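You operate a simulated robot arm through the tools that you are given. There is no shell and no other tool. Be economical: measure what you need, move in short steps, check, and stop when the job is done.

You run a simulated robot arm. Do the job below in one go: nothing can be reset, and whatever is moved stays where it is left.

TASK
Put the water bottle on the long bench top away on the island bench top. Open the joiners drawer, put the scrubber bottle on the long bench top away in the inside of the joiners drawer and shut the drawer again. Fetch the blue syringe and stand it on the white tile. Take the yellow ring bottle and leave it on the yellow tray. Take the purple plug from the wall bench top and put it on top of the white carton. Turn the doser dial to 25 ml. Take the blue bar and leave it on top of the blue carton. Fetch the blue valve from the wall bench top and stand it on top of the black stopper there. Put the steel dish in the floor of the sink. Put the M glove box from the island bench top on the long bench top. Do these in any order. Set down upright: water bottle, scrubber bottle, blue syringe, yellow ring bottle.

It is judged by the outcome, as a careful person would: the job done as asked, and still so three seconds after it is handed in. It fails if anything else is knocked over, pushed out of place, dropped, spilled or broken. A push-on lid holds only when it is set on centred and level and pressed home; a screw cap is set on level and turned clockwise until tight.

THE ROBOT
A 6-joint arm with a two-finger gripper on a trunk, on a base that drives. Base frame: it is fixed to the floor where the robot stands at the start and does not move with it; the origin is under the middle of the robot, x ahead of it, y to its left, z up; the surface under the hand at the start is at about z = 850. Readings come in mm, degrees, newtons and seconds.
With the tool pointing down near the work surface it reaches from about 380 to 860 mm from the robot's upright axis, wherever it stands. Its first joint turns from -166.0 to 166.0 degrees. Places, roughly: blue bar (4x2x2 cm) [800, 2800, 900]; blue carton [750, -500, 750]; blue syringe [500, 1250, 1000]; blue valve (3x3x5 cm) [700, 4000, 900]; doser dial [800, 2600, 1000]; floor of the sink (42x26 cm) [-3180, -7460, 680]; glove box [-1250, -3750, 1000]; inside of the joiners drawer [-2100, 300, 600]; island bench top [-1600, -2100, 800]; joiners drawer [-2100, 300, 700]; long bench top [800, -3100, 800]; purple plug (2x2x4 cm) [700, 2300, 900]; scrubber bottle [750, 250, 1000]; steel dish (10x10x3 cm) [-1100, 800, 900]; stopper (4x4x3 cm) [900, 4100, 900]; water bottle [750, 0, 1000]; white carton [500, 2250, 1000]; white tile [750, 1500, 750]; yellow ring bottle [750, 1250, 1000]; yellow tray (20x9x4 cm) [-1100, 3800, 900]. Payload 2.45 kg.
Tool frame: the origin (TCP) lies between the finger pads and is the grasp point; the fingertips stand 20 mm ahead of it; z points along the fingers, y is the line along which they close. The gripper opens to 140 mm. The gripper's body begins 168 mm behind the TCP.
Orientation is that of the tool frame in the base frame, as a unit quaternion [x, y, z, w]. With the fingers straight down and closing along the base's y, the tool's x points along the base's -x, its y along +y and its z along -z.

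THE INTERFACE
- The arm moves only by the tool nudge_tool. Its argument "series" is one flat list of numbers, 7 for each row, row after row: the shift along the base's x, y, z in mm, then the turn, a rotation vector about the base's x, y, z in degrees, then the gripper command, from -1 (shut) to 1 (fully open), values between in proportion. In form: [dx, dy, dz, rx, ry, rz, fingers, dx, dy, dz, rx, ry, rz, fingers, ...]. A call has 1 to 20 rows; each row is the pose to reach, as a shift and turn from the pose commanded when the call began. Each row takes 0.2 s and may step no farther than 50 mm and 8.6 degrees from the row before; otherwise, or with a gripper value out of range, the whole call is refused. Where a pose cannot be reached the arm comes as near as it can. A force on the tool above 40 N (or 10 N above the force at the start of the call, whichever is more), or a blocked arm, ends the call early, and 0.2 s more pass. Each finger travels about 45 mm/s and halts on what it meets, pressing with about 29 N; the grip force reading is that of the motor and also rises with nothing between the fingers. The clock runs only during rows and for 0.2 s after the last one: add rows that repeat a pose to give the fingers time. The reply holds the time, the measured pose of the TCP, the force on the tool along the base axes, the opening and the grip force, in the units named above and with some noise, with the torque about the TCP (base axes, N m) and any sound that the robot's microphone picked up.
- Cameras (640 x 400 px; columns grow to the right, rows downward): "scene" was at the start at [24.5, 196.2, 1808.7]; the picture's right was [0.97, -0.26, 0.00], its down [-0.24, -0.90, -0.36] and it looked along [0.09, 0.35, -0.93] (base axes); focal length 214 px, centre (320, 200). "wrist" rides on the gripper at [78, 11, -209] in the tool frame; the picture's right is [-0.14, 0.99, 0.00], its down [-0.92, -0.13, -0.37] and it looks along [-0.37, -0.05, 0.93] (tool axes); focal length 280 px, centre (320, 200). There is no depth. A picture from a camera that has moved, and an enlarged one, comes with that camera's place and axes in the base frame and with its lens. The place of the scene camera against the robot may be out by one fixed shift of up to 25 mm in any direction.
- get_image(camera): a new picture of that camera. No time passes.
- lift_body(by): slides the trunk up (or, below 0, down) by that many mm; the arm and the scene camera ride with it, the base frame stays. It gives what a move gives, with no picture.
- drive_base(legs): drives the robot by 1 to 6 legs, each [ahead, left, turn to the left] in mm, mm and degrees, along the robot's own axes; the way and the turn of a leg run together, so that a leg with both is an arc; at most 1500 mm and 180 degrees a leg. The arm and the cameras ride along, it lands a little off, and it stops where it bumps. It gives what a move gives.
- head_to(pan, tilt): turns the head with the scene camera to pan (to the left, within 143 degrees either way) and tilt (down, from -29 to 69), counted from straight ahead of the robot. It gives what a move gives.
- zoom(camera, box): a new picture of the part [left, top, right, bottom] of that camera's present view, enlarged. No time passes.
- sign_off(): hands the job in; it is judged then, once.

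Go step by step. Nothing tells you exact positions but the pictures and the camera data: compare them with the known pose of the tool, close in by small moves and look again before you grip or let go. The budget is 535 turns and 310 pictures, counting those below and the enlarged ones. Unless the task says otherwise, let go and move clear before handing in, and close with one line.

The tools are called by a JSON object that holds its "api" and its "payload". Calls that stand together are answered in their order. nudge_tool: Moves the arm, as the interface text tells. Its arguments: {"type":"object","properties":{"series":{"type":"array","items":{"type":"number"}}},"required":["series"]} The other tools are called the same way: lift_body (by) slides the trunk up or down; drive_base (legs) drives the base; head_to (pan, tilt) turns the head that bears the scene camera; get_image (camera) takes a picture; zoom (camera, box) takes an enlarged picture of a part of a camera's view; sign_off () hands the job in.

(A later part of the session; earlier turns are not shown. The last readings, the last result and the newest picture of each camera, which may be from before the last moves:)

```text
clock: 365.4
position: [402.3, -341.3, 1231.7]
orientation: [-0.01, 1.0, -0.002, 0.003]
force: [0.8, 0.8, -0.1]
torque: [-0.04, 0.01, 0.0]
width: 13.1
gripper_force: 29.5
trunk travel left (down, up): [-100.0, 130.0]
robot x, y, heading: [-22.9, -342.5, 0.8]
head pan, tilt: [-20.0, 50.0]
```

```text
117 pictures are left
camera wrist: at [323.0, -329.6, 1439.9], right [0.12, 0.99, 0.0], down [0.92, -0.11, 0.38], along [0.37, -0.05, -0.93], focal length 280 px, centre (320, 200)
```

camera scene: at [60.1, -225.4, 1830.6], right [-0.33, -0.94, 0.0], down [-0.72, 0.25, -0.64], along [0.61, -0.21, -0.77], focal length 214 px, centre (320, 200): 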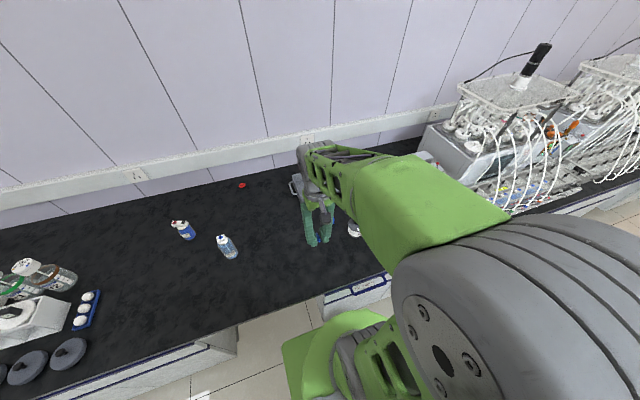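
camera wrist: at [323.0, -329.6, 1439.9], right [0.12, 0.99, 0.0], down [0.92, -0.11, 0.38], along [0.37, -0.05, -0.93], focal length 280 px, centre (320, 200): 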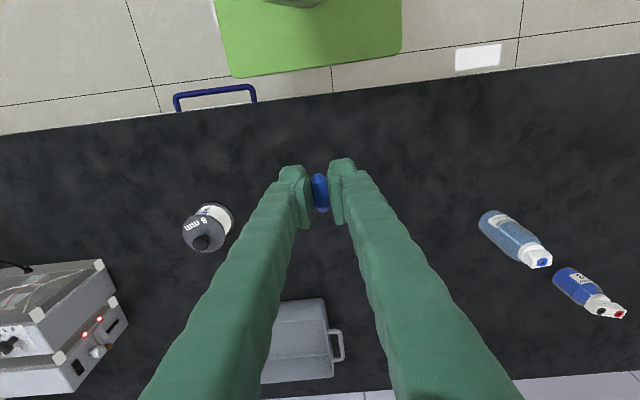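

{"api": "nudge_tool", "payload": {"series": [40, 25, 0, 0, 0, 0, -1, 80, 60, 0, 0, 0, 0, -1, 110, 95, 0, 0, 0, 0, -1]}}

{"api": "get_image", "payload": {"camera": "wrist"}}

```text
refused: row 2 steps farther than a row can; nothing moved
```

```text
116 pictures are left
camera wrist: at [323.0, -329.6, 1439.9], right [0.12, 0.99, 0.0], down [0.92, -0.11, 0.38], along [0.37, -0.05, -0.93], focal length 280 px, centre (320, 200)
```

wrist: 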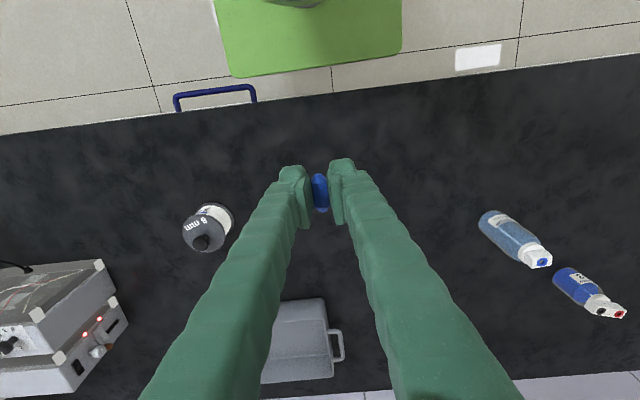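

{"api": "nudge_tool", "payload": {"series": [30, 35, 0, 0, 0, 0, -1, 60, 70, 0, 0, 0, 0, -1, 90, 105, 0, 0, 0, 0, -1]}}

{"api": "get_image", "payload": {"camera": "wrist"}}

```text
clock: 366.1
position: [494.1, -233.8, 1233.2]
orientation: [-0.009, 1.0, -0.001, 0.004]
force: [0.5, -0.1, -0.5]
torque: [-0.03, 0.03, -0.01]
width: 13.3
gripper_force: 29.0
trunk travel left (down, up): [-100.0, 130.0]
robot x, y, heading: [-19.7, -343.8, 0.9]
head pan, tilt: [-20.0, 50.0]
```

```text
115 pictures are left
camera wrist: at [414.4, -223.4, 1439.7], right [0.12, 0.99, 0.0], down [0.92, -0.11, 0.38], along [0.37, -0.05, -0.93], focal length 280 px, centre (320, 200)
```

wrist: 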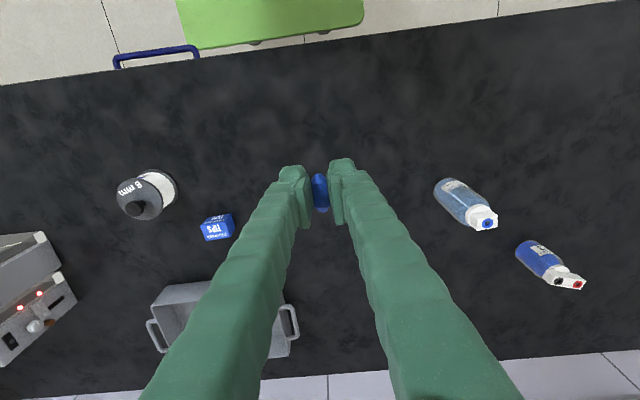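

{"api": "zoom", "payload": {"camera": "wrist", "box": [180, 190, 260, 260]}}

```text
5.71 times, centred on (220, 225) of wrist
camera zoom: at [414.4, -223.4, 1439.7], right [0.12, 0.99, 0.0], down [0.92, -0.11, 0.38], along [0.37, -0.05, -0.93], focal length 1602 px, centre (891, 57)
```

zoom: 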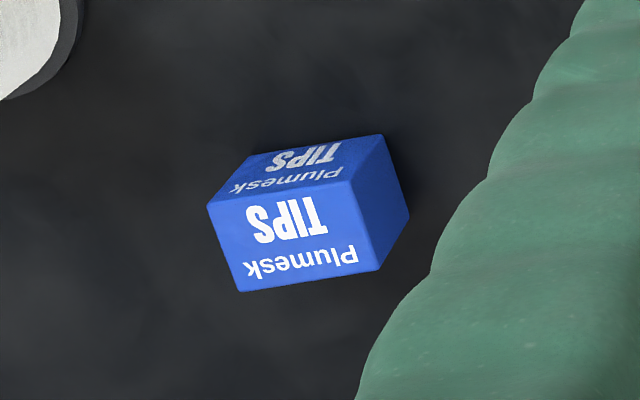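

{"api": "nudge_tool", "payload": {"series": [17, -24, 0, 0, 0, 8.2, -1, 34, -47, 0, 0, 0, 16.4, -1, 51, -71, 0, 0, 0, 24.6, -1, 67, -94, 0, 0, 0, 32.8, -1, 84, -118, 0, 0, 0, 41, -1, 101, -141, 0, 0, 0, 49.2, -1, 118, -165, 0, 0, 0, 57.4, -1, 135, -188, 0, 0, 0, 65.6, -1, 152, -212, 0, 0, 0, 73.8, -1, 168, -235, 0, 0, 0, 82, -1, 185.6, -259, 0, 0, 0, 90, -1, 185.6, -259, -50, 0, 0, 90, -1, 185.6, -259, -100, 0, 0, 90, -1, 185.6, -259, -150, 0, 0, 90, -1, 185.6, -259, -200, 0, 0, 90, -1, 185.6, -259, -240, 0, 0, 90, -1]}}

{"api": "get_image", "payload": {"camera": "wrist"}}

```text
clock: 369.6
position: [678.9, -494.8, 992.2]
orientation: [0.714, -0.7, -0.001, -0.003]
force: [-0.3, 0.4, -1.2]
torque: [0.01, 0.01, -0.02]
width: 13.4
gripper_force: 29.1
trunk travel left (down, up): [-100.0, 130.0]
robot x, y, heading: [-20.8, -343.9, 0.8]
head pan, tilt: [-20.0, 50.0]
```

```text
113 pictures are left
camera wrist: at [669.9, -573.9, 1199.3], right [-0.99, 0.12, 0.0], down [0.11, 0.92, 0.38], along [0.05, 0.37, -0.93], focal length 280 px, centre (320, 200)
```

wrist: 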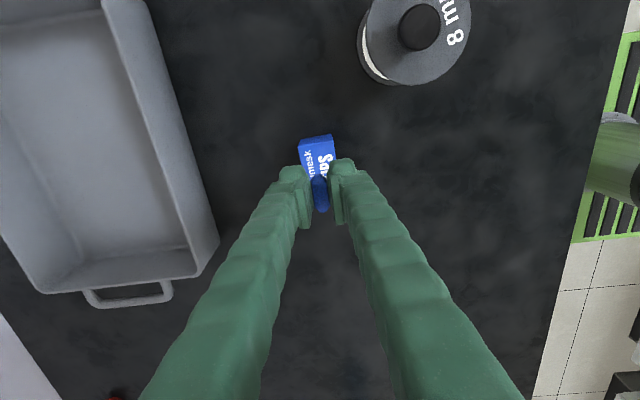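

{"api": "nudge_tool", "payload": {"series": [0, 1, -35, 0, 0, 0, -1, 0, 1, -62, 0, 0, 0, -1]}}

{"api": "zoom", "payload": {"camera": "wrist", "box": [250, 110, 390, 230]}}

```text
clock: 370.1
position: [678.1, -493.3, 929.0]
orientation: [0.714, -0.7, -0.003, -0.005]
force: [-0.6, -0.5, -0.3]
torque: [-0.02, 0.05, -0.02]
width: 13.2
gripper_force: 29.1
trunk travel left (down, up): [-100.0, 130.0]
robot x, y, heading: [-18.6, -344.8, 0.7]
head pan, tilt: [-20.0, 50.0]
```

```text
3.33 times, centred on (320, 170) of wrist
camera zoom: at [668.8, -572.5, 1137.2], right [-0.99, 0.12, 0.0], down [0.11, 0.92, 0.38], along [0.05, 0.37, -0.93], focal length 935 px, centre (320, 300)
```

zoom: 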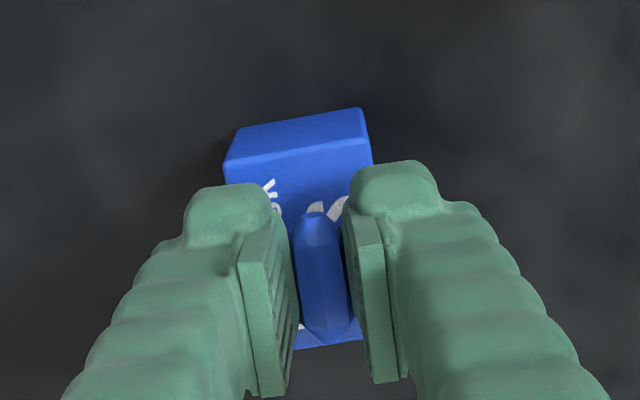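

{"api": "nudge_tool", "payload": {"series": [1, 0, -5, 0, 0, 0, -1, 1, 0, -8, 0, 0, 0, -1, 1, 0, -10, 0, 0, 0, -1]}}

{"api": "nudge_tool", "payload": {"series": [0, 0, -2, 0, 0, 0, -1, 0, 0, -4, 0, 0, 0, -1, 0, 0, -5, 0, 0, 0, -1]}}

```text
clock: 370.9
position: [678.1, -494.0, 920.5]
orientation: [0.713, -0.701, -0.001, -0.004]
force: [-1.0, -0.3, -0.2]
torque: [0.05, 0.03, 0.01]
width: 13.2
gripper_force: 28.9
trunk travel left (down, up): [-100.0, 130.0]
robot x, y, heading: [-19.1, -342.3, 1.0]
head pan, tilt: [-20.0, 50.0]
```

```text
clock: 371.8
position: [680.2, -493.7, 917.5]
orientation: [0.714, -0.7, 0.0, -0.005]
force: [-0.2, 0.9, 14.1]
torque: [0.07, 0.02, -0.01]
width: 13.2
gripper_force: 28.4
trunk travel left (down, up): [-100.0, 130.0]
robot x, y, heading: [-19.2, -340.5, 0.8]
head pan, tilt: [-20.0, 50.0]
```

Contact with the carton top. Release and raise.

{"api": "nudge_tool", "payload": {"series": [0, 0, 1, 0, 0, 0, -1, 0, 0, 1.5, 0, 0, 0, -0.7, 0, 0, 1.5, 0, 0, 0, -0.55, 0, 0, 1.5, 0, 0, 0, -0.55, 0, 0, 20, 0, 0, 0, -0.55, 0, 0, 60, 0, 0, 0, -0.55, 0, 0, 110, 0, 0, 0, -0.55]}}

{"api": "zoom", "payload": {"camera": "wrist", "box": [250, 90, 390, 210]}}

```text
clock: 373.4
position: [678.9, -492.7, 1026.4]
orientation: [0.714, -0.7, -0.002, -0.003]
force: [-0.5, -0.1, 0.6]
torque: [0.0, -0.01, 0.01]
width: 31.7
gripper_force: 0.1
trunk travel left (down, up): [-100.0, 130.0]
robot x, y, heading: [-22.9, -343.7, 1.0]
head pan, tilt: [-20.0, 50.0]
```

```text
3.33 times, centred on (320, 150) of wrist
camera zoom: at [669.0, -572.0, 1233.1], right [-0.99, 0.12, 0.0], down [0.11, 0.92, 0.38], along [0.05, 0.37, -0.93], focal length 935 px, centre (320, 367)
```

zoom: 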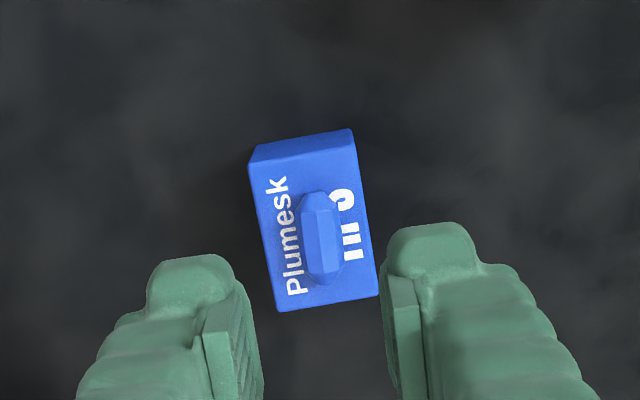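

Blue bar rests on the carton. Next the water bottle at about (678,47): raise, rotate tool back, drive left.

{"api": "nudge_tool", "payload": {"series": [0, 0, 45, 0, 0, 0, 0, 0, 0, 90, 0, 0, 0, 0.5, 0, 0, 135, 0, 0, -8.2, 1, 0, 0, 175, 0, 0, -16.4, 1, 0, 0, 175, 0, 0, -24.6, 1, 0, 0, 175, 0, 0, -32.8, 1, 0, 0, 175, 0, 0, -41, 1, 0, 0, 175, 0, 0, -49.2, 1, 0, 0, 175, 0, 0, -57.4, 1, 0, 0, 175, 0, 0, -65.6, 1, 0, 0, 175, 0, 0, -73.8, 1, 0, 0, 175, 0, 0, -82, 1, 0, 0, 175, 0, 0, -90, 1]}}

{"api": "drive_base", "payload": {"legs": [[0, 530, 0]]}}

{"api": "get_image", "payload": {"camera": "wrist"}}

```text
clock: 376.1
position: [678.7, -492.5, 1201.0]
orientation: [-0.007, 1.0, -0.001, 0.003]
force: [-0.1, 0.6, -0.9]
torque: [-0.02, 0.02, 0.01]
width: 139.9
gripper_force: 0.0
trunk travel left (down, up): [-100.0, 130.0]
robot x, y, heading: [-17.9, -342.1, 0.6]
head pan, tilt: [-20.0, 50.0]
```

```text
clock: 381.3
position: [671.7, 34.7, 1200.4]
orientation: [-0.009, 1.0, -0.002, 0.003]
force: [-0.1, 0.6, 0.2]
torque: [0.0, 0.03, 0.0]
width: 140.1
gripper_force: 0.0
trunk travel left (down, up): [-100.0, 130.0]
robot x, y, heading: [-28.4, 182.9, 0.9]
head pan, tilt: [-20.0, 50.0]
```

```text
110 pictures are left
camera wrist: at [591.9, 45.5, 1408.2], right [0.12, 0.99, 0.0], down [0.92, -0.11, 0.38], along [0.37, -0.05, -0.93], focal length 280 px, centre (320, 200)
```

wrist: 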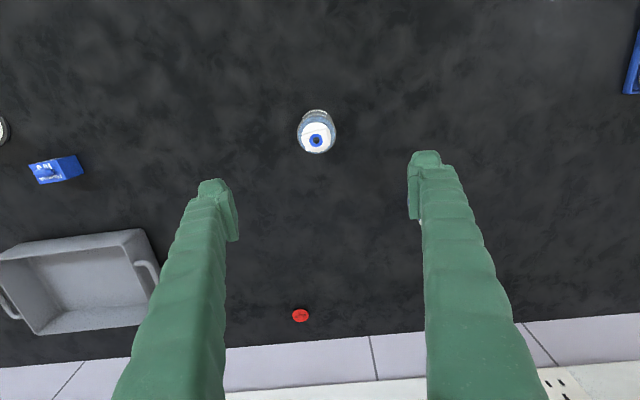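

{"api": "nudge_tool", "payload": {"series": [-7, -3, -45, 0, 0, 0, 0.4, -14, -6.5, -95, 0, 0, 0, 0.4, -14, -6.5, -145, 0, 0, 0, 0.4, -14, -6.5, -185, 0, 0, 0, 0.4]}}

{"api": "get_image", "payload": {"camera": "wrist"}}

```text
refused: row 2 steps farther than a row can; nothing moved
```

```text
109 pictures are left
camera wrist: at [591.9, 45.5, 1408.2], right [0.12, 0.99, 0.0], down [0.92, -0.11, 0.38], along [0.37, -0.05, -0.93], focal length 280 px, centre (320, 200)
```

wrist: 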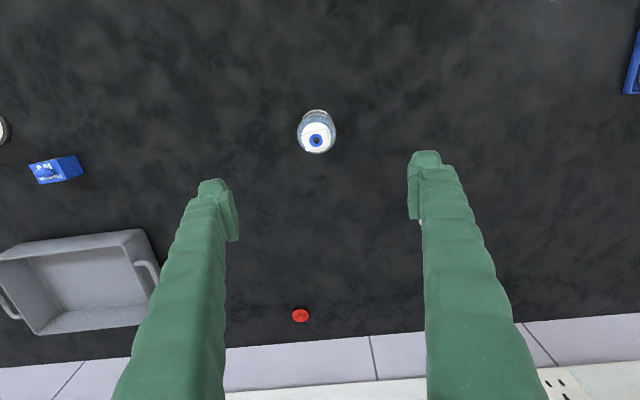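

{"api": "nudge_tool", "payload": {"series": [-7, -3, -40, 0, 0, 0, 0.4, -14, -6.5, -85, 0, 0, 0, 0.4, -14, -6.5, -130, 0, 0, 0, 0.4, -14, -6.5, -175, 0, 0, 0, 0.4]}}

{"api": "get_image", "payload": {"camera": "wrist"}}

```text
clock: 382.3
position: [656.9, 27.0, 1025.5]
orientation: [-0.01, 1.0, -0.001, 0.003]
force: [-0.1, -0.9, 1.1]
torque: [0.01, 0.01, -0.01]
width: 97.9
gripper_force: 0.1
trunk travel left (down, up): [-100.0, 130.0]
robot x, y, heading: [-28.3, 187.6, 0.8]
head pan, tilt: [-20.0, 50.0]
```

```text
108 pictures are left
camera wrist: at [577.8, 37.7, 1233.1], right [0.12, 0.99, 0.0], down [0.92, -0.11, 0.38], along [0.37, -0.05, -0.93], focal length 280 px, centre (320, 200)
```

wrist: 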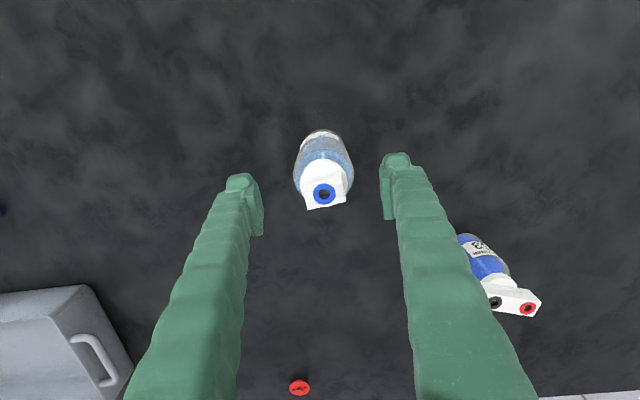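

{"api": "nudge_tool", "payload": {"series": [0, 2, -45, 0, 0, 0, 0.4, 0, 2, -90, 0, 0, 0, 0.4, 0, 2, -122, 0, 0, 0, 0.4, 0, 2, -122, 0, 0, 0, -0.2, 0, 2, -122, 0, 0, 0, -1, 0, 2, -122, 0, 0, 0, -1, 0, 2, -122, 0, 0, 0, -1]}}

{"api": "nudge_tool", "payload": {"series": [0, 0, 20, 0, 0, 0, -1, 0, 0, 60, 0, 0, 0, -1, 0, 0, 110, 0, 0, 0, -1, 0, 0, 160, 0, 0, 0, -1, 0, 0, 210, 0, 0, 0, -1, -40, 0, 240, 0, 0, 0, -1, -85, 20, 260, 0, 0, 0, -1, -125, 45, 270, 0, 0, 0, -1, -165, 70, 280, 0, 0, 0, -1, -205, 95, 290, 0, 0, 0, -1, -240, 120, 300, 0, 0, 0, -1]}}

{"api": "get_image", "payload": {"camera": "wrist"}}

```text
clock: 383.9
position: [656.9, 30.8, 903.5]
orientation: [-0.009, 1.0, -0.002, 0.004]
force: [0.9, -1.3, 0.4]
torque: [0.0, -0.09, -0.09]
width: 64.4
gripper_force: 28.3
trunk travel left (down, up): [-100.0, 130.0]
robot x, y, heading: [-31.0, 185.9, 0.7]
head pan, tilt: [-20.0, 50.0]
```

```text
refused: row 7 steps farther than a row can; nothing moved
```

```text
107 pictures are left
camera wrist: at [578.1, 40.8, 1111.6], right [0.12, 0.99, 0.0], down [0.92, -0.11, 0.38], along [0.37, -0.05, -0.93], focal length 280 px, centre (320, 200)
```

wrist: 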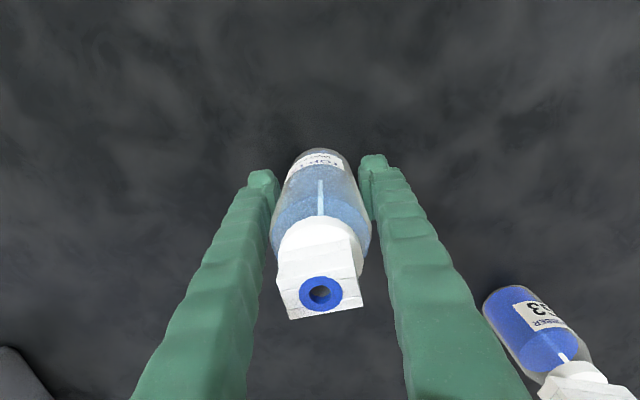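

{"api": "nudge_tool", "payload": {"series": [0, 0, 20, 0, 0, 0, -1, 0, 0, 60, 0, 0, 0, -1, 0, 0, 110, 0, 0, 0, -1, 0, 0, 160, 0, 0, 0, -1, 0, 0, 210, 0, 0, 0, -1, -35, 10, 240, 0, 0, 0, -1, -75, 30, 260, 0, 0, 0, -1, -115, 50, 270, 0, 0, 0, -1, -155, 70, 280, 0, 0, 0, -1, -195, 95, 285, 0, 0, 0, -1, -230, 125, 290, 0, 0, 0, -1]}}

{"api": "drive_base", "payload": {"legs": [[-80, 0, 0], [0, 650, 0]]}}

{"api": "head_to", "payload": {"pan": 143, "tilt": 50}}

{"api": "get_image", "payload": {"camera": "scene"}}

```text
clock: 386.3
position: [425.4, 155.3, 1193.9]
orientation: [-0.009, 1.0, -0.002, 0.004]
force: [0.4, 0.0, -6.0]
torque: [-0.01, -0.03, -0.01]
width: 64.1
gripper_force: 28.9
trunk travel left (down, up): [-100.0, 130.0]
robot x, y, heading: [-27.8, 186.9, 0.9]
head pan, tilt: [-20.0, 50.0]
```

```text
clock: 393.1
position: [336.8, 806.6, 1194.1]
orientation: [-0.011, 1.0, -0.001, 0.003]
force: [-0.3, 0.2, -6.2]
torque: [-0.02, 0.02, 0.02]
width: 64.1
gripper_force: 28.6
trunk travel left (down, up): [-100.0, 130.0]
robot x, y, heading: [-118.5, 836.2, 1.0]
head pan, tilt: [-20.0, 50.0]
```

```text
clock: 395.6
position: [338.1, 807.6, 1193.3]
orientation: [-0.01, 1.0, -0.002, 0.003]
force: [0.1, -0.1, -6.1]
torque: [0.02, 0.02, 0.03]
width: 64.1
gripper_force: 28.5
trunk travel left (down, up): [-100.0, 130.0]
robot x, y, heading: [-119.3, 839.0, 1.2]
head pan, tilt: [143.0, 50.0]
```

```text
106 pictures are left
camera scene: at [-173.2, 1023.8, 1830.6], right [0.59, 0.81, 0.0], down [0.62, -0.45, -0.64], along [-0.52, 0.38, -0.77], focal length 214 px, centre (320, 200)
```

scene: 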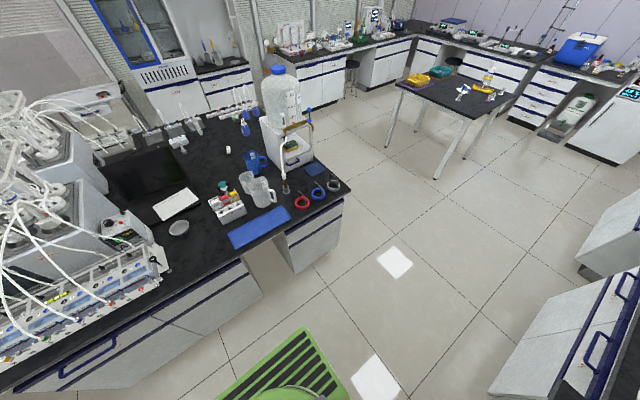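

The island end has free space near (-920,900). I turn around to face it.

{"api": "drive_base", "payload": {"legs": [[0, 0, 180], [130, 0, 0]]}}

{"api": "get_image", "payload": {"camera": "wrist"}}

```text
clock: 404.3
position: [-704.0, 857.5, 1192.9]
orientation: [1.0, 0.015, -0.003, -0.002]
force: [-0.8, 0.1, -6.2]
torque: [-0.01, -0.1, 0.0]
width: 64.2
gripper_force: 29.2
trunk travel left (down, up): [-100.0, 130.0]
robot x, y, heading: [-245.7, 831.2, -179.0]
head pan, tilt: [143.0, 50.0]
```

```text
105 pictures are left
camera wrist: at [-624.2, 849.3, 1400.7], right [-0.11, -0.99, 0.0], down [-0.92, 0.1, 0.37], along [-0.37, 0.04, -0.93], focal length 280 px, centre (320, 200)
```

wrist: 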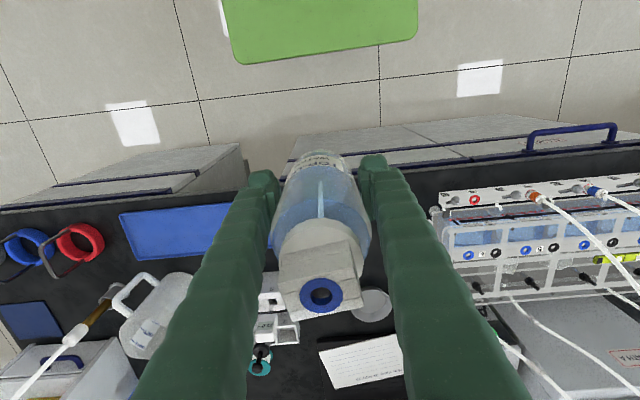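

{"api": "nudge_tool", "payload": {"series": [-48, 3, 0, 0, 0, 0, -1, -96, 6, 0, 0, 0, 0, -1, -144, 9, 0, 0, 0, 0, -1, -190, 13, 0, 0, 0, 0, -1, -190, 13, -50, 0, 0, 0, -1, -190, 13, -100, 0, 0, 0, -1, -190, 13, -150, 0, 0, 0, -1, -190, 13, -200, 0, 0, 0, -1, -190, 13, -240, 0, 0, 0, -1]}}

{"api": "get_image", "payload": {"camera": "wrist"}}

```text
clock: 406.3
position: [-892.9, 869.5, 951.3]
orientation: [1.0, 0.015, -0.004, -0.001]
force: [-0.6, -0.2, -6.4]
torque: [-0.02, -0.07, 0.0]
width: 64.3
gripper_force: 29.0
trunk travel left (down, up): [-100.0, 130.0]
robot x, y, heading: [-250.2, 831.8, -178.7]
head pan, tilt: [143.0, 50.0]
```

```text
104 pictures are left
camera wrist: at [-814.2, 861.1, 1159.4], right [-0.11, -0.99, 0.0], down [-0.92, 0.1, 0.38], along [-0.37, 0.04, -0.93], focal length 280 px, centre (320, 200)
```

wrist: 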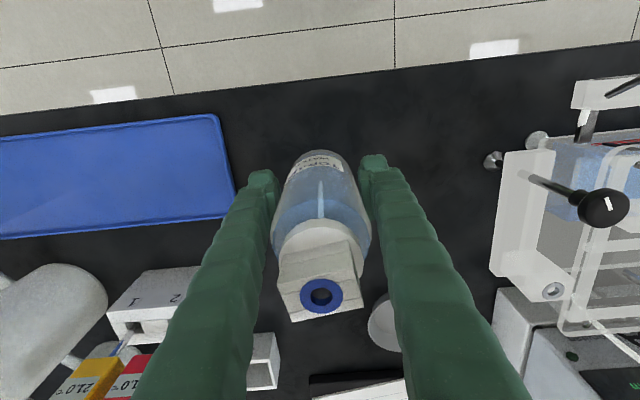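

{"api": "nudge_tool", "payload": {"series": [0, 0, -30, 0, 0, 0, -1, 0, 0, -42, 0, 0, 0, -1, 0, 0, -46, 0, 0, 0, -1]}}

{"api": "nudge_tool", "payload": {"series": [0, 0, -2, 0, 0, 0, -1, 0, 0, -4, 0, 0, 0, -1]}}

```text
clock: 407.1
position: [-893.4, 869.4, 907.1]
orientation: [1.0, 0.015, -0.003, -0.003]
force: [0.2, -0.8, -6.8]
torque: [-0.02, 0.0, 0.03]
width: 64.3
gripper_force: 29.1
trunk travel left (down, up): [-100.0, 130.0]
robot x, y, heading: [-252.7, 831.8, -178.7]
head pan, tilt: [143.0, 50.0]
```

```text
clock: 407.7
position: [-893.4, 870.7, 904.0]
orientation: [1.0, 0.015, -0.004, -0.003]
force: [1.7, -1.0, 6.8]
torque: [-0.28, -0.31, -0.02]
width: 64.5
gripper_force: 28.9
trunk travel left (down, up): [-100.0, 130.0]
robot x, y, heading: [-246.4, 830.3, -178.7]
head pan, tilt: [143.0, 50.0]
```

Contact. Release and raise.

{"api": "nudge_tool", "payload": {"series": [0, 0, -0.5, 0, 0, 0, -1, 0, 0, 0, 0, 0, 0, 0, 0, 0, 0, 0, 0, 0, 0.3, 0, 0, 0, 0, 0, 0, 0.4, 0, 0, 40, 0, 0, 0, 0.4, 0, 0, 85, 0, 0, 0, 0.4, 0, 0, 130, 0, 0, 0, 0.4, 0, 0, 175, 0, 0, 0, 0.4, 0, 0, 220, 0, 0, 0, 0.4, 0, 0, 265, 0, 0, 0, 0.4]}}

{"api": "get_image", "payload": {"camera": "wrist"}}

```text
clock: 409.9
position: [-892.5, 870.6, 1169.1]
orientation: [1.0, 0.015, -0.004, -0.002]
force: [0.1, 0.0, -0.4]
torque: [0.01, 0.01, 0.02]
width: 98.3
gripper_force: 0.1
trunk travel left (down, up): [-100.0, 130.0]
robot x, y, heading: [-246.6, 835.2, -178.1]
head pan, tilt: [143.0, 50.0]
```

```text
103 pictures are left
camera wrist: at [-811.7, 862.2, 1377.3], right [-0.11, -0.99, 0.0], down [-0.92, 0.1, 0.37], along [-0.37, 0.04, -0.93], focal length 280 px, centre (320, 200)
```

wrist: 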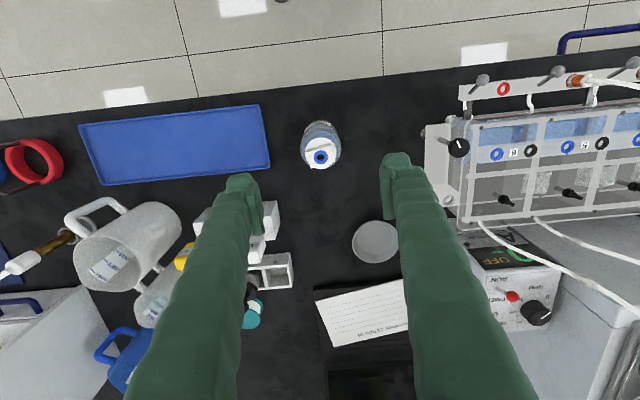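

Water bottle is standing on the island. Next fetch the scrubber bottle (S3) from the long bench.

{"api": "nudge_tool", "payload": {"series": [48, 0, 5, 0, 0, 0, 0.4, 96, 0, 10, 0, 0, 0, 0.4, 144, 0, 20, 0, 0, 0, 0.4, 190, -15, 30, 0, 0, 0, 0.4]}}

{"api": "drive_base", "payload": {"legs": [[-100, 0, 0], [0, 0, -180], [0, -640, 0], [140, 0, 0]]}}

{"api": "get_image", "payload": {"camera": "wrist"}}

```text
clock: 410.9
position: [-702.6, 854.4, 1199.7]
orientation: [1.0, 0.014, -0.004, -0.001]
force: [0.6, -0.1, 0.3]
torque: [-0.02, 0.08, -0.01]
width: 98.1
gripper_force: 0.1
trunk travel left (down, up): [-100.0, 130.0]
robot x, y, heading: [-246.2, 834.6, -178.3]
head pan, tilt: [143.0, 50.0]
```

```text
clock: 426.0
position: [455.0, 168.7, 1199.3]
orientation: [-0.005, 1.0, -0.002, 0.003]
force: [-0.1, 0.1, -0.4]
torque: [0.0, 0.06, -0.02]
width: 98.2
gripper_force: 0.1
trunk travel left (down, up): [-100.0, 130.0]
robot x, y, heading: [1.4, 197.6, 0.5]
head pan, tilt: [143.0, 50.0]
```

```text
102 pictures are left
camera wrist: at [375.8, 179.7, 1406.7], right [0.13, 0.99, 0.0], down [0.92, -0.12, 0.37], along [0.37, -0.05, -0.93], focal length 280 px, centre (320, 200)
```

wrist: 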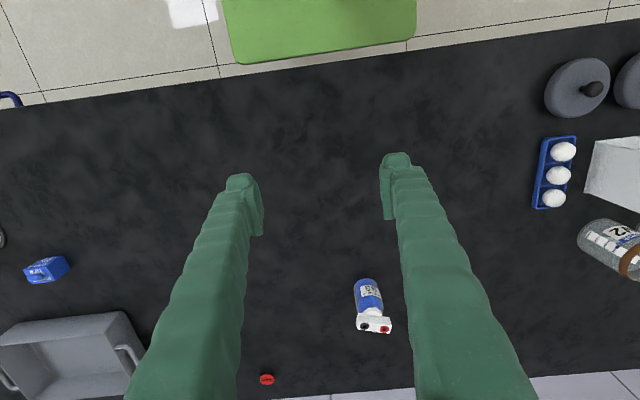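

{"api": "nudge_tool", "payload": {"series": [48, 7, 0, 0, 0, 0, 0.5, 96, 14, 0, 0, 0, 0, 0.5, 144, 21, 0, 0, 0, 0, 0.5, 192, 28, 0, 0, 0, 0, 0.5, 240, 35, 0, 0, 0, 0, 0.5, 288, 42, 0, 0, 0, 0, 0.5, 336, 49, 0, 0, 0, 0, 0.5, 376, 58, -20, 0, 0, 0, 0.5, 376, 58, -70, 0, 0, 0, 0.5, 376, 58, -120, 0, 0, 0, 0.5, 376, 58, -160, 0, 0, 0, 0.5]}}

{"api": "get_image", "payload": {"camera": "wrist"}}

```text
clock: 428.4
position: [830.3, 226.2, 1037.2]
orientation: [-0.005, 1.0, -0.002, 0.004]
force: [0.8, 0.7, 0.0]
torque: [0.0, 0.04, 0.01]
width: 105.1
gripper_force: 0.0
trunk travel left (down, up): [-100.0, 130.0]
robot x, y, heading: [-3.0, 199.0, 0.4]
head pan, tilt: [143.0, 50.0]
```

```text
101 pictures are left
camera wrist: at [751.6, 238.1, 1245.2], right [0.13, 0.99, 0.0], down [0.92, -0.12, 0.38], along [0.37, -0.05, -0.93], focal length 280 px, centre (320, 200)
```

wrist: 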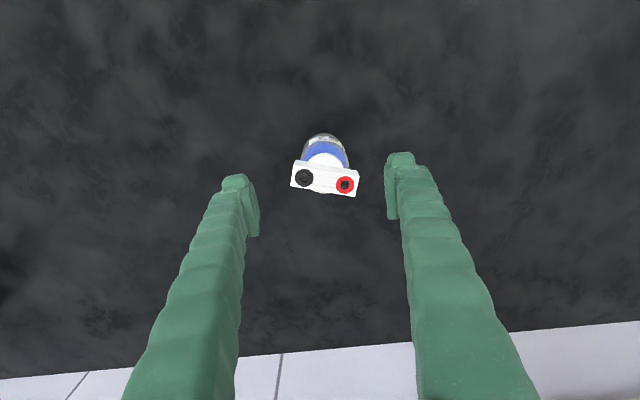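

{"api": "nudge_tool", "payload": {"series": [3, 6, -45, 0, 0, 0, 0.5, 3, 6, -90, 0, 0, 0, 0.5, 3, 6, -130, 0, 0, 0, 0.5, 3, 6, -142, 0, 0, 0, 0.5, 3, 6, -142, 0, 0, 0, 0, 3, 6, -142, 0, 0, 0, -1, 3, 6, -142, 0, 0, 0, -1, 3, 6, -142, 0, 0, 0, -1]}}

{"api": "nudge_tool", "payload": {"series": [0, 0, 20, 0, 0, 0, -1, 0, 0, 60, 0, 0, 0, -1, 0, 0, 110, 0, 0, 0, -1, 0, 0, 160, 0, 0, 0, -1, 0, 0, 210, 0, 0, 0, -1, -30, 0, 245, 0, 0, 0, -1, -70, 0, 265, 0, 0, 0, -1, -115, 0, 280, 0, 0, 0, -1, -160, 0, 295, 0, 0, 0, -1, -208, 0, 300, 0, 0, 0, -1, -256, -5, 300, 0, 0, 0, -1, -304, -10, 300, 0, 0, 0, -1, -352, -20, 300, 0, 0, 0, -1, -385, -30, 300, 0, 0, 0, -1]}}

{"api": "get_image", "payload": {"camera": "wrist"}}

```text
clock: 430.2
position: [832.3, 232.7, 896.6]
orientation: [-0.006, 1.0, -0.002, 0.004]
force: [0.8, -3.8, 3.3]
torque: [0.09, 0.01, -0.02]
width: 72.5
gripper_force: 29.0
trunk travel left (down, up): [-100.0, 130.0]
robot x, y, heading: [-5.1, 199.3, 0.4]
head pan, tilt: [143.0, 50.0]
```

```text
clock: 433.2
position: [446.9, 201.6, 1197.2]
orientation: [-0.005, 1.0, -0.003, 0.004]
force: [-0.7, 0.1, -4.7]
torque: [0.03, 0.01, -0.01]
width: 71.9
gripper_force: 28.9
trunk travel left (down, up): [-100.0, 130.0]
robot x, y, heading: [-3.1, 198.4, 0.4]
head pan, tilt: [143.0, 50.0]
```

```text
100 pictures are left
camera wrist: at [367.6, 213.0, 1406.0], right [0.13, 0.99, 0.0], down [0.92, -0.12, 0.38], along [0.37, -0.05, -0.93], focal length 280 px, centre (320, 200)
```

wrist: 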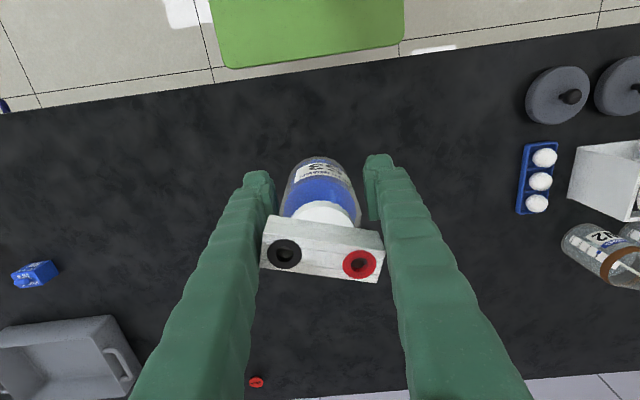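

{"api": "drive_base", "payload": {"legs": [[-150, 0, 0], [0, 0, 90], [1500, 0, 0], [100, 1100, 0]]}}

{"api": "head_to", "payload": {"pan": 110, "tilt": 35}}

{"api": "get_image", "payload": {"camera": "scene"}}

```text
clock: 449.9
position: [-579.7, 2208.0, 1196.7]
orientation: [-0.706, 0.708, 0.001, 0.002]
force: [1.3, 0.0, -3.3]
torque: [-0.03, 0.14, -0.04]
width: 68.7
gripper_force: 29.2
trunk travel left (down, up): [-100.0, 130.0]
robot x, y, heading: [-585.5, 1757.8, 89.5]
head pan, tilt: [143.0, 50.0]
stopped in leg 4: the robot was blocked; the commanded pose is now the measured one
```

```text
clock: 450.8
position: [-582.4, 2207.8, 1198.0]
orientation: [-0.707, 0.708, 0.002, 0.002]
force: [0.0, 1.1, -4.9]
torque: [-0.06, -0.01, 0.0]
width: 68.4
gripper_force: 28.7
trunk travel left (down, up): [-100.0, 130.0]
robot x, y, heading: [-585.2, 1757.5, 89.6]
head pan, tilt: [110.0, 35.0]
```

```text
99 pictures are left
camera scene: at [-808.0, 1742.8, 1852.3], right [-0.34, 0.94, 0.0], down [0.54, 0.19, -0.82], along [-0.77, -0.28, -0.57], focal length 214 px, centre (320, 200)
```

scene: 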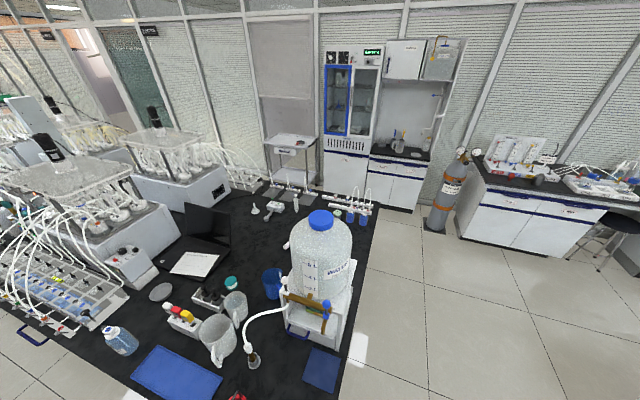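

{"api": "get_image", "payload": {"camera": "wrist"}}

```text
98 pictures are left
camera wrist: at [-592.9, 2129.6, 1405.9], right [-0.99, 0.14, 0.0], down [0.13, 0.92, 0.37], along [0.05, 0.37, -0.93], focal length 280 px, centre (320, 200)
```

wrist: 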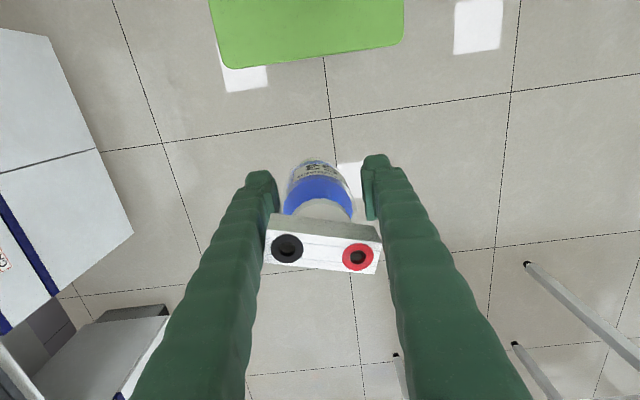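

{"api": "drive_base", "payload": {"legs": [[420, 0, 0], [0, 1500, 0], [0, 560, 0]]}}

{"api": "head_to", "payload": {"pan": 143, "tilt": 35}}

{"api": "get_image", "payload": {"camera": "scene"}}

```text
clock: 471.2
position: [-2630.3, 2645.9, 1197.8]
orientation: [-0.705, 0.709, 0.001, 0.002]
force: [-0.4, 0.3, -4.2]
torque: [-0.06, 0.0, 0.03]
width: 64.9
gripper_force: 28.9
trunk travel left (down, up): [-100.0, 130.0]
robot x, y, heading: [-2629.6, 2194.2, 89.7]
head pan, tilt: [110.0, 35.0]
```

```text
clock: 472.2
position: [-2629.1, 2644.7, 1198.1]
orientation: [-0.706, 0.708, 0.002, 0.002]
force: [1.1, 0.7, -3.7]
torque: [-0.06, -0.05, 0.04]
width: 64.7
gripper_force: 29.2
trunk travel left (down, up): [-100.0, 130.0]
robot x, y, heading: [-2632.6, 2194.8, 90.0]
head pan, tilt: [143.0, 35.0]
```

```text
97 pictures are left
camera scene: at [-2826.2, 2140.1, 1852.4], right [-0.79, 0.61, 0.0], down [0.35, 0.46, -0.82], along [-0.5, -0.65, -0.57], focal length 214 px, centre (320, 200)
```

scene: 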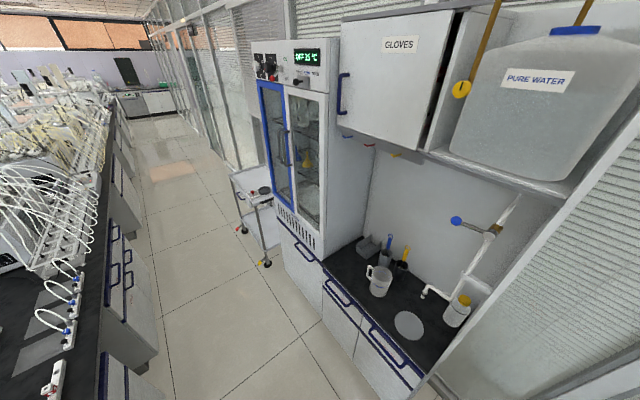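

{"api": "drive_base", "payload": {"legs": [[0, 0, -90], [0, -1000, 0]]}}

{"api": "head_to", "payload": {"pan": -25, "tilt": 45}}

{"api": "get_image", "payload": {"camera": "scene"}}

{"api": "get_image", "payload": {"camera": "wrist"}}

```text
clock: 485.1
position: [-2194.5, 1191.8, 1197.4]
orientation: [0.004, 1.0, -0.001, 0.003]
force: [-0.8, -0.4, -4.2]
torque: [-0.01, 0.06, 0.02]
width: 60.8
gripper_force: 29.0
trunk travel left (down, up): [-100.0, 130.0]
robot x, y, heading: [-2643.8, 1198.1, -1.0]
head pan, tilt: [143.0, 35.0]
```

```text
clock: 487.7
position: [-2194.0, 1192.6, 1197.3]
orientation: [0.004, 1.0, -0.002, 0.003]
force: [-0.4, 0.2, -4.3]
torque: [-0.03, 0.04, -0.02]
width: 60.1
gripper_force: 28.5
trunk travel left (down, up): [-100.0, 130.0]
robot x, y, heading: [-2642.3, 1197.6, -0.7]
head pan, tilt: [-25.0, 45.0]
```

```text
96 pictures are left
camera scene: at [-2558.3, 1305.1, 1837.5], right [-0.43, -0.9, 0.0], down [-0.64, 0.31, -0.71], along [0.64, -0.31, -0.71], focal length 214 px, centre (320, 200)
```

scene: 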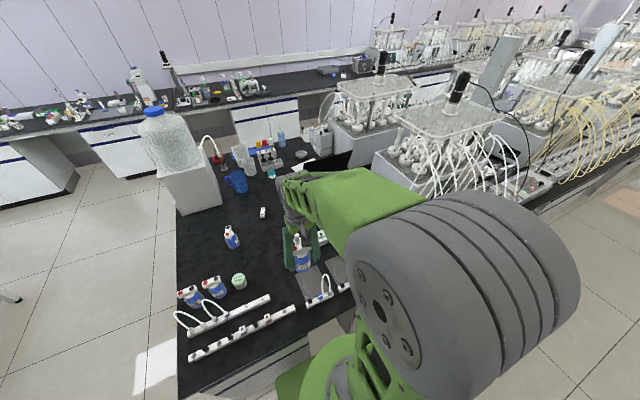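

```text
95 pictures are left
camera wrist: at [-2273.1, 1204.8, 1405.8], right [0.15, 0.99, 0.0], down [0.92, -0.14, 0.37], along [0.37, -0.06, -0.93], focal length 280 px, centre (320, 200)
```

wrist: 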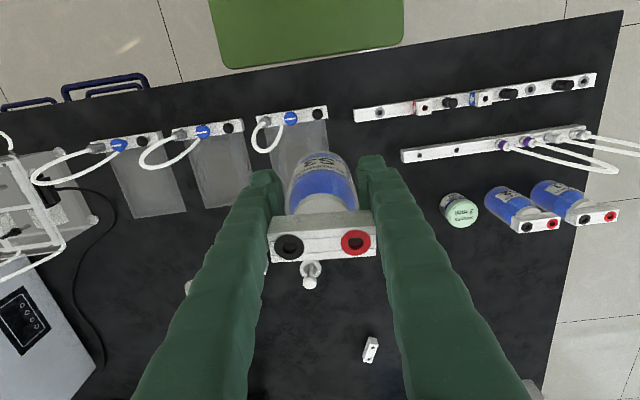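

The grip is creeping, so I'll set the scrubber bottle down on the island's free spot near (-2010,1262) as a staging place.

{"api": "nudge_tool", "payload": {"series": [46, 17, 0, 0, 0, 0, -1, 92, 35, 0, 0, 0, 0, -1, 138, 52, 0, 0, 0, 0, -1, 184, 70, 0, 0, 0, 0, -1, 184, 70, -45, 0, 0, 0, -1, 184, 70, -90, 0, 0, 0, -1, 184, 70, -135, 0, 0, 0, -1, 184, 70, -180, 0, 0, 0, -1]}}

{"api": "get_image", "payload": {"camera": "wrist"}}

```text
clock: 489.5
position: [-2007.8, 1263.3, 1016.4]
orientation: [0.004, 1.0, 0.0, 0.003]
force: [0.9, 0.0, -4.4]
torque: [0.02, 0.06, -0.03]
width: 60.4
gripper_force: 28.9
trunk travel left (down, up): [-100.0, 130.0]
robot x, y, heading: [-2644.1, 1197.9, -0.8]
head pan, tilt: [-25.0, 45.0]
```

```text
94 pictures are left
camera wrist: at [-2087.9, 1275.7, 1224.2], right [0.15, 0.99, 0.0], down [0.92, -0.14, 0.37], along [0.37, -0.06, -0.93], focal length 280 px, centre (320, 200)
```

wrist: 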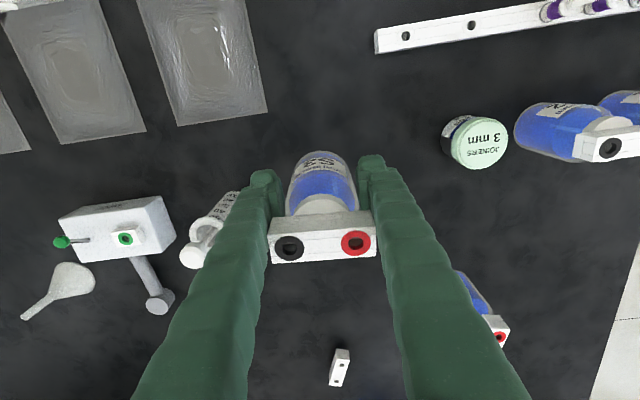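

{"api": "nudge_tool", "payload": {"series": [0, 0, -45, 0, 0, 0, -1, 0, 0, -80, 0, 0, 0, -1, 0, 0, -95, 0, 0, 0, -1]}}

{"api": "nudge_tool", "payload": {"series": [0, 0, -5, 0, 0, 0, -1, 0, 0, -10, 0, 0, 0, -1, 0, 0, -15, 0, 0, 0, -1, 0, 0, -20, 0, 0, 0, -1, 0, 0, -25, 0, 0, 0, -1, 0, 0, -29, 0, 0, 0, -1]}}

```text
clock: 490.3
position: [-2010.9, 1262.4, 921.6]
orientation: [0.004, 1.0, 0.0, 0.002]
force: [0.0, 0.0, -3.5]
torque: [0.01, 0.08, -0.01]
width: 60.4
gripper_force: 28.1
trunk travel left (down, up): [-100.0, 130.0]
robot x, y, heading: [-2644.4, 1197.5, -1.0]
head pan, tilt: [-25.0, 45.0]
```

```text
clock: 490.8
position: [-2010.2, 1261.9, 921.5]
orientation: [0.005, 1.0, -0.001, 0.006]
force: [-9.0, 0.2, 24.5]
torque: [-0.11, -0.39, -0.05]
width: 60.1
gripper_force: 28.9
trunk travel left (down, up): [-100.0, 130.0]
robot x, y, heading: [-2643.5, 1198.3, -0.7]
head pan, tilt: [-25.0, 45.0]
stopped in row 2: the force on the tool passed its limit at 47 N (the readings are from after the stop); the commanded pose is now the measured one
```

{"api": "nudge_tool", "payload": {"series": [0, 0, 1, 0, 0, 0, -1, 0, 0, 1.5, 0, 0, 0, 0, 0, 0, 1.5, 0, 0, 0, 0.3, 0, 0, 1.5, 0, 0, 0, 0.4, 0, 0, 40, 0, 0, 0, 0.4, 0, 0, 85, 0, 0, 0, 0.4, 0, 0, 130, 0, 0, 0, 0.4, 0, 0, 175, 0, 0, 0, 0.4, 0, 0, 220, 0, 0, 0, 0.4]}}

{"api": "get_image", "payload": {"camera": "wrist"}}

```text
clock: 492.8
position: [-2010.7, 1263.1, 1140.7]
orientation: [0.004, 1.0, -0.001, 0.005]
force: [0.0, 0.6, 0.4]
torque: [-0.01, 0.01, -0.01]
width: 98.2
gripper_force: 0.1
trunk travel left (down, up): [-100.0, 130.0]
robot x, y, heading: [-2644.8, 1196.3, -0.8]
head pan, tilt: [-25.0, 45.0]
```

```text
93 pictures are left
camera wrist: at [-2090.1, 1275.0, 1347.5], right [0.15, 0.99, 0.0], down [0.92, -0.14, 0.38], along [0.37, -0.06, -0.93], focal length 280 px, centre (320, 200)
```

wrist: 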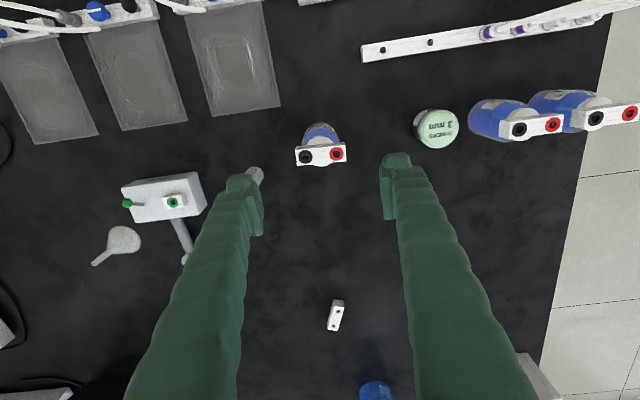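

Bottle staged. Now go to the joiners drawer: retract, back off a bit, and drive south while looking.

{"api": "nudge_tool", "payload": {"series": [-48, -10, 10, 0, 0, 0, 0.4, -96, -20, 20, 0, 0, 0, 0.4, -144, -30, 40, 0, 0, 0, 0.4, -192, -40, 60, 0, 0, 0, 0.4, -235, -55, 80, 0, 0, 0, 0.4]}}

{"api": "drive_base", "payload": {"legs": [[-80, 0, 0], [0, -500, 0]]}}

{"api": "head_to", "payload": {"pan": -30, "tilt": 50}}

{"api": "get_image", "payload": {"camera": "scene"}}

```text
refused: row 3 steps farther than a row can; nothing moved
```

```text
clock: 498.3
position: [-2096.4, 770.2, 1139.2]
orientation: [0.004, 1.0, -0.002, 0.004]
force: [0.5, -0.7, 0.5]
torque: [0.0, -0.02, -0.01]
width: 98.3
gripper_force: 0.0
trunk travel left (down, up): [-100.0, 130.0]
robot x, y, heading: [-2733.2, 704.5, -0.7]
head pan, tilt: [-25.0, 45.0]
```

```text
clock: 499.0
position: [-2096.6, 770.3, 1138.6]
orientation: [0.004, 1.0, -0.001, 0.004]
force: [-0.1, 0.6, -0.1]
torque: [-0.02, 0.01, 0.03]
width: 98.1
gripper_force: 0.0
trunk travel left (down, up): [-100.0, 130.0]
robot x, y, heading: [-2731.1, 706.1, -0.7]
head pan, tilt: [-30.0, 50.0]
```

```text
92 pictures are left
camera scene: at [-2653.1, 807.7, 1830.7], right [-0.51, -0.86, 0.0], down [-0.66, 0.39, -0.64], along [0.55, -0.33, -0.77], focal length 214 px, centre (320, 200)
```

scene: 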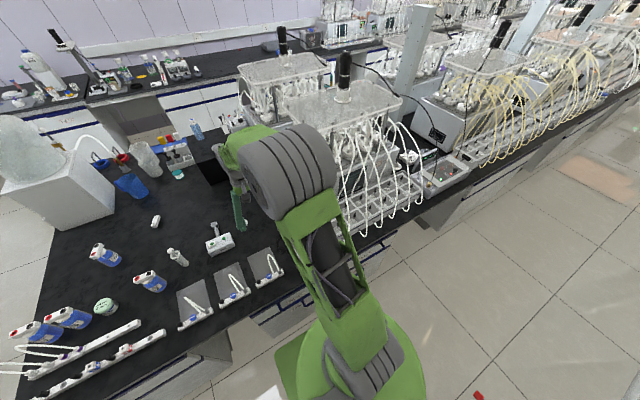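

{"api": "nudge_tool", "payload": {"series": [-45, 5, 10, 0, 0, 0, 0.4, -90, 10, 20, 0, 0, 0, 0.4, -135, 15, 30, 0, 0, 0, 0.4, -180, 20, 45, 0, 0, 0, 0.4, -215, 30, 65, 0, 0, 0, 0.4]}}

{"api": "get_image", "payload": {"camera": "wrist"}}

{"api": "head_to", "payload": {"pan": -35, "tilt": 60}}

{"api": "get_image", "payload": {"camera": "scene"}}

```text
clock: 500.2
position: [-2314.3, 800.1, 1202.2]
orientation: [0.004, 1.0, -0.001, 0.005]
force: [0.8, 0.5, 0.0]
torque: [0.03, -0.02, 0.02]
width: 97.8
gripper_force: 0.1
trunk travel left (down, up): [-100.0, 130.0]
robot x, y, heading: [-2730.5, 701.4, -0.5]
head pan, tilt: [-30.0, 50.0]
```

```text
91 pictures are left
camera wrist: at [-2393.5, 811.3, 1411.2], right [0.14, 0.99, 0.0], down [0.92, -0.13, 0.38], along [0.37, -0.05, -0.93], focal length 280 px, centre (320, 200)
```

wrist: 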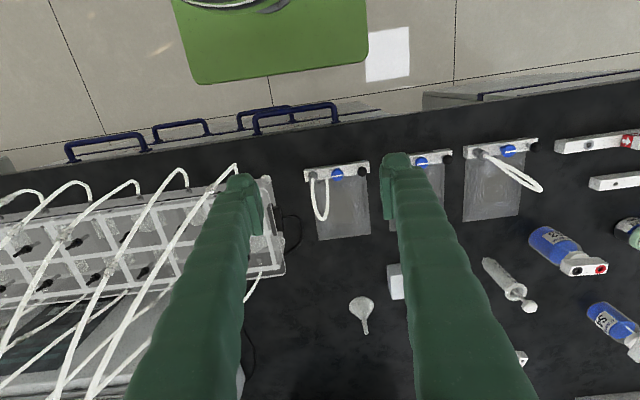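

```text
clock: 500.9
position: [-2312.0, 799.2, 1202.7]
orientation: [0.003, 1.0, -0.002, 0.005]
force: [-1.5, -0.1, -0.5]
torque: [-0.03, -0.02, -0.02]
width: 97.9
gripper_force: 0.0
trunk travel left (down, up): [-100.0, 130.0]
robot x, y, heading: [-2736.3, 705.2, -0.6]
head pan, tilt: [-35.0, 60.0]
```

```text
90 pictures are left
camera scene: at [-2665.5, 808.1, 1818.1], right [-0.58, -0.81, 0.0], down [-0.7, 0.5, -0.5], along [0.41, -0.29, -0.87], focal length 214 px, centre (320, 200)
```

scene: 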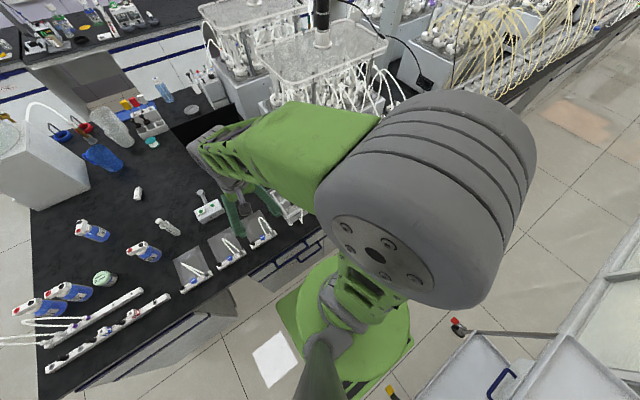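

I'll bring the wrist camera down in front of the drawers with the tool tilted forward to read their labels.

{"api": "nudge_tool", "payload": {"series": [-40, -10, 0, 0, 0, 0, 0, -80, -30, 0, 0, -5, 0, 0, -108, -65, 0, 0, -10, 0, 0, -108, -110, 0, 0, -15, 0, 0, -108, -155, 0, 0, -20, 0, 0, -108, -200, 0, 0, -25, 0, 0, -108, -245, 0, 0, -30, 0, 0, -108, -290, 0, 0, -30, 0, 0, -108, -335, 0, 0, -30, 0, 0, -108, -380, 0, 0, -30, 0, 0, -108, -425, 0, 0, -30, 0, 0, -108, -469, -20, 0, -30, 0, 0, -108, -469, -65, 0, -30, 0, 0, -108, -469, -110, 0, -30, 0, 0, -108, -469, -155, 0, -30, 0, 0]}}

{"api": "get_image", "payload": {"camera": "wrist"}}

```text
clock: 502.6
position: [-2346.0, 643.8, 1268.4]
orientation: [-0.218, 0.933, 0.021, 0.287]
force: [-0.5, 0.0, -0.4]
torque: [0.03, 0.01, 0.02]
width: 70.2
gripper_force: 0.0
out of reach, approached as far as the arm can: row 3, 4, 5, 6, 7, 8
trunk travel left (down, up): [-100.0, 130.0]
robot x, y, heading: [-2729.4, 707.7, -0.7]
head pan, tilt: [-35.0, 60.0]
stopped in row 8: the arm was blocked; the commanded pose is now the measured one
```

```text
89 pictures are left
camera wrist: at [-2517.9, 589.1, 1398.2], right [-0.31, 0.95, -0.01], down [0.54, 0.19, 0.82], along [0.78, 0.25, -0.57], focal length 280 px, centre (320, 200)
```

wrist: 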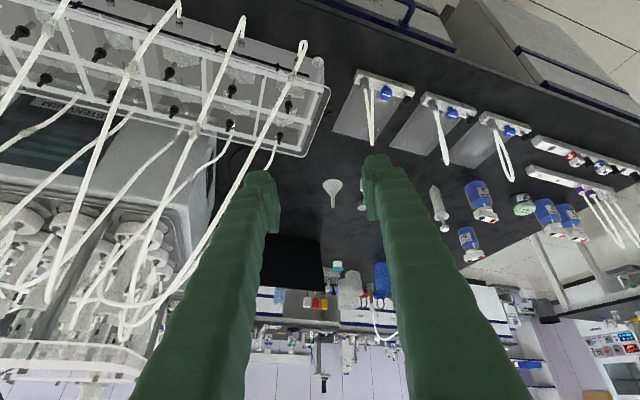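

{"api": "nudge_tool", "payload": {"series": [12, 14, 0, -2.5, 8, 0, 0, 24, 28, 0, -5, 16, 0, 0, 36, 42, 0, -7.5, 24, 0, 0, 46, 56, 0, -9.9, 31.9, 0, 0]}}

{"api": "nudge_tool", "payload": {"series": [0, 0, 0, 0, 0, -7, 0, 0, 0, 0, 0, 0, -14, 0, 0, 0, 0, 0, 0, -21, 0, 0, 0, 0, 0, 0, -27, 0]}}

```text
clock: 503.6
position: [-2299.5, 698.0, 1268.2]
orientation: [-0.225, 0.974, -0.002, 0.001]
force: [-0.2, 0.4, -0.9]
torque: [-0.05, 0.06, 0.01]
width: 69.9
gripper_force: 0.1
trunk travel left (down, up): [-100.0, 130.0]
robot x, y, heading: [-2733.9, 705.4, -0.8]
head pan, tilt: [-35.0, 60.0]
```

```text
clock: 504.6
position: [-2301.1, 698.0, 1268.4]
orientation: [0.008, 1.0, -0.002, 0.001]
force: [0.4, 0.3, 0.2]
torque: [-0.01, 0.03, -0.02]
width: 70.0
gripper_force: 0.0
trunk travel left (down, up): [-100.0, 130.0]
robot x, y, heading: [-2728.4, 703.8, -0.7]
head pan, tilt: [-35.0, 60.0]
```

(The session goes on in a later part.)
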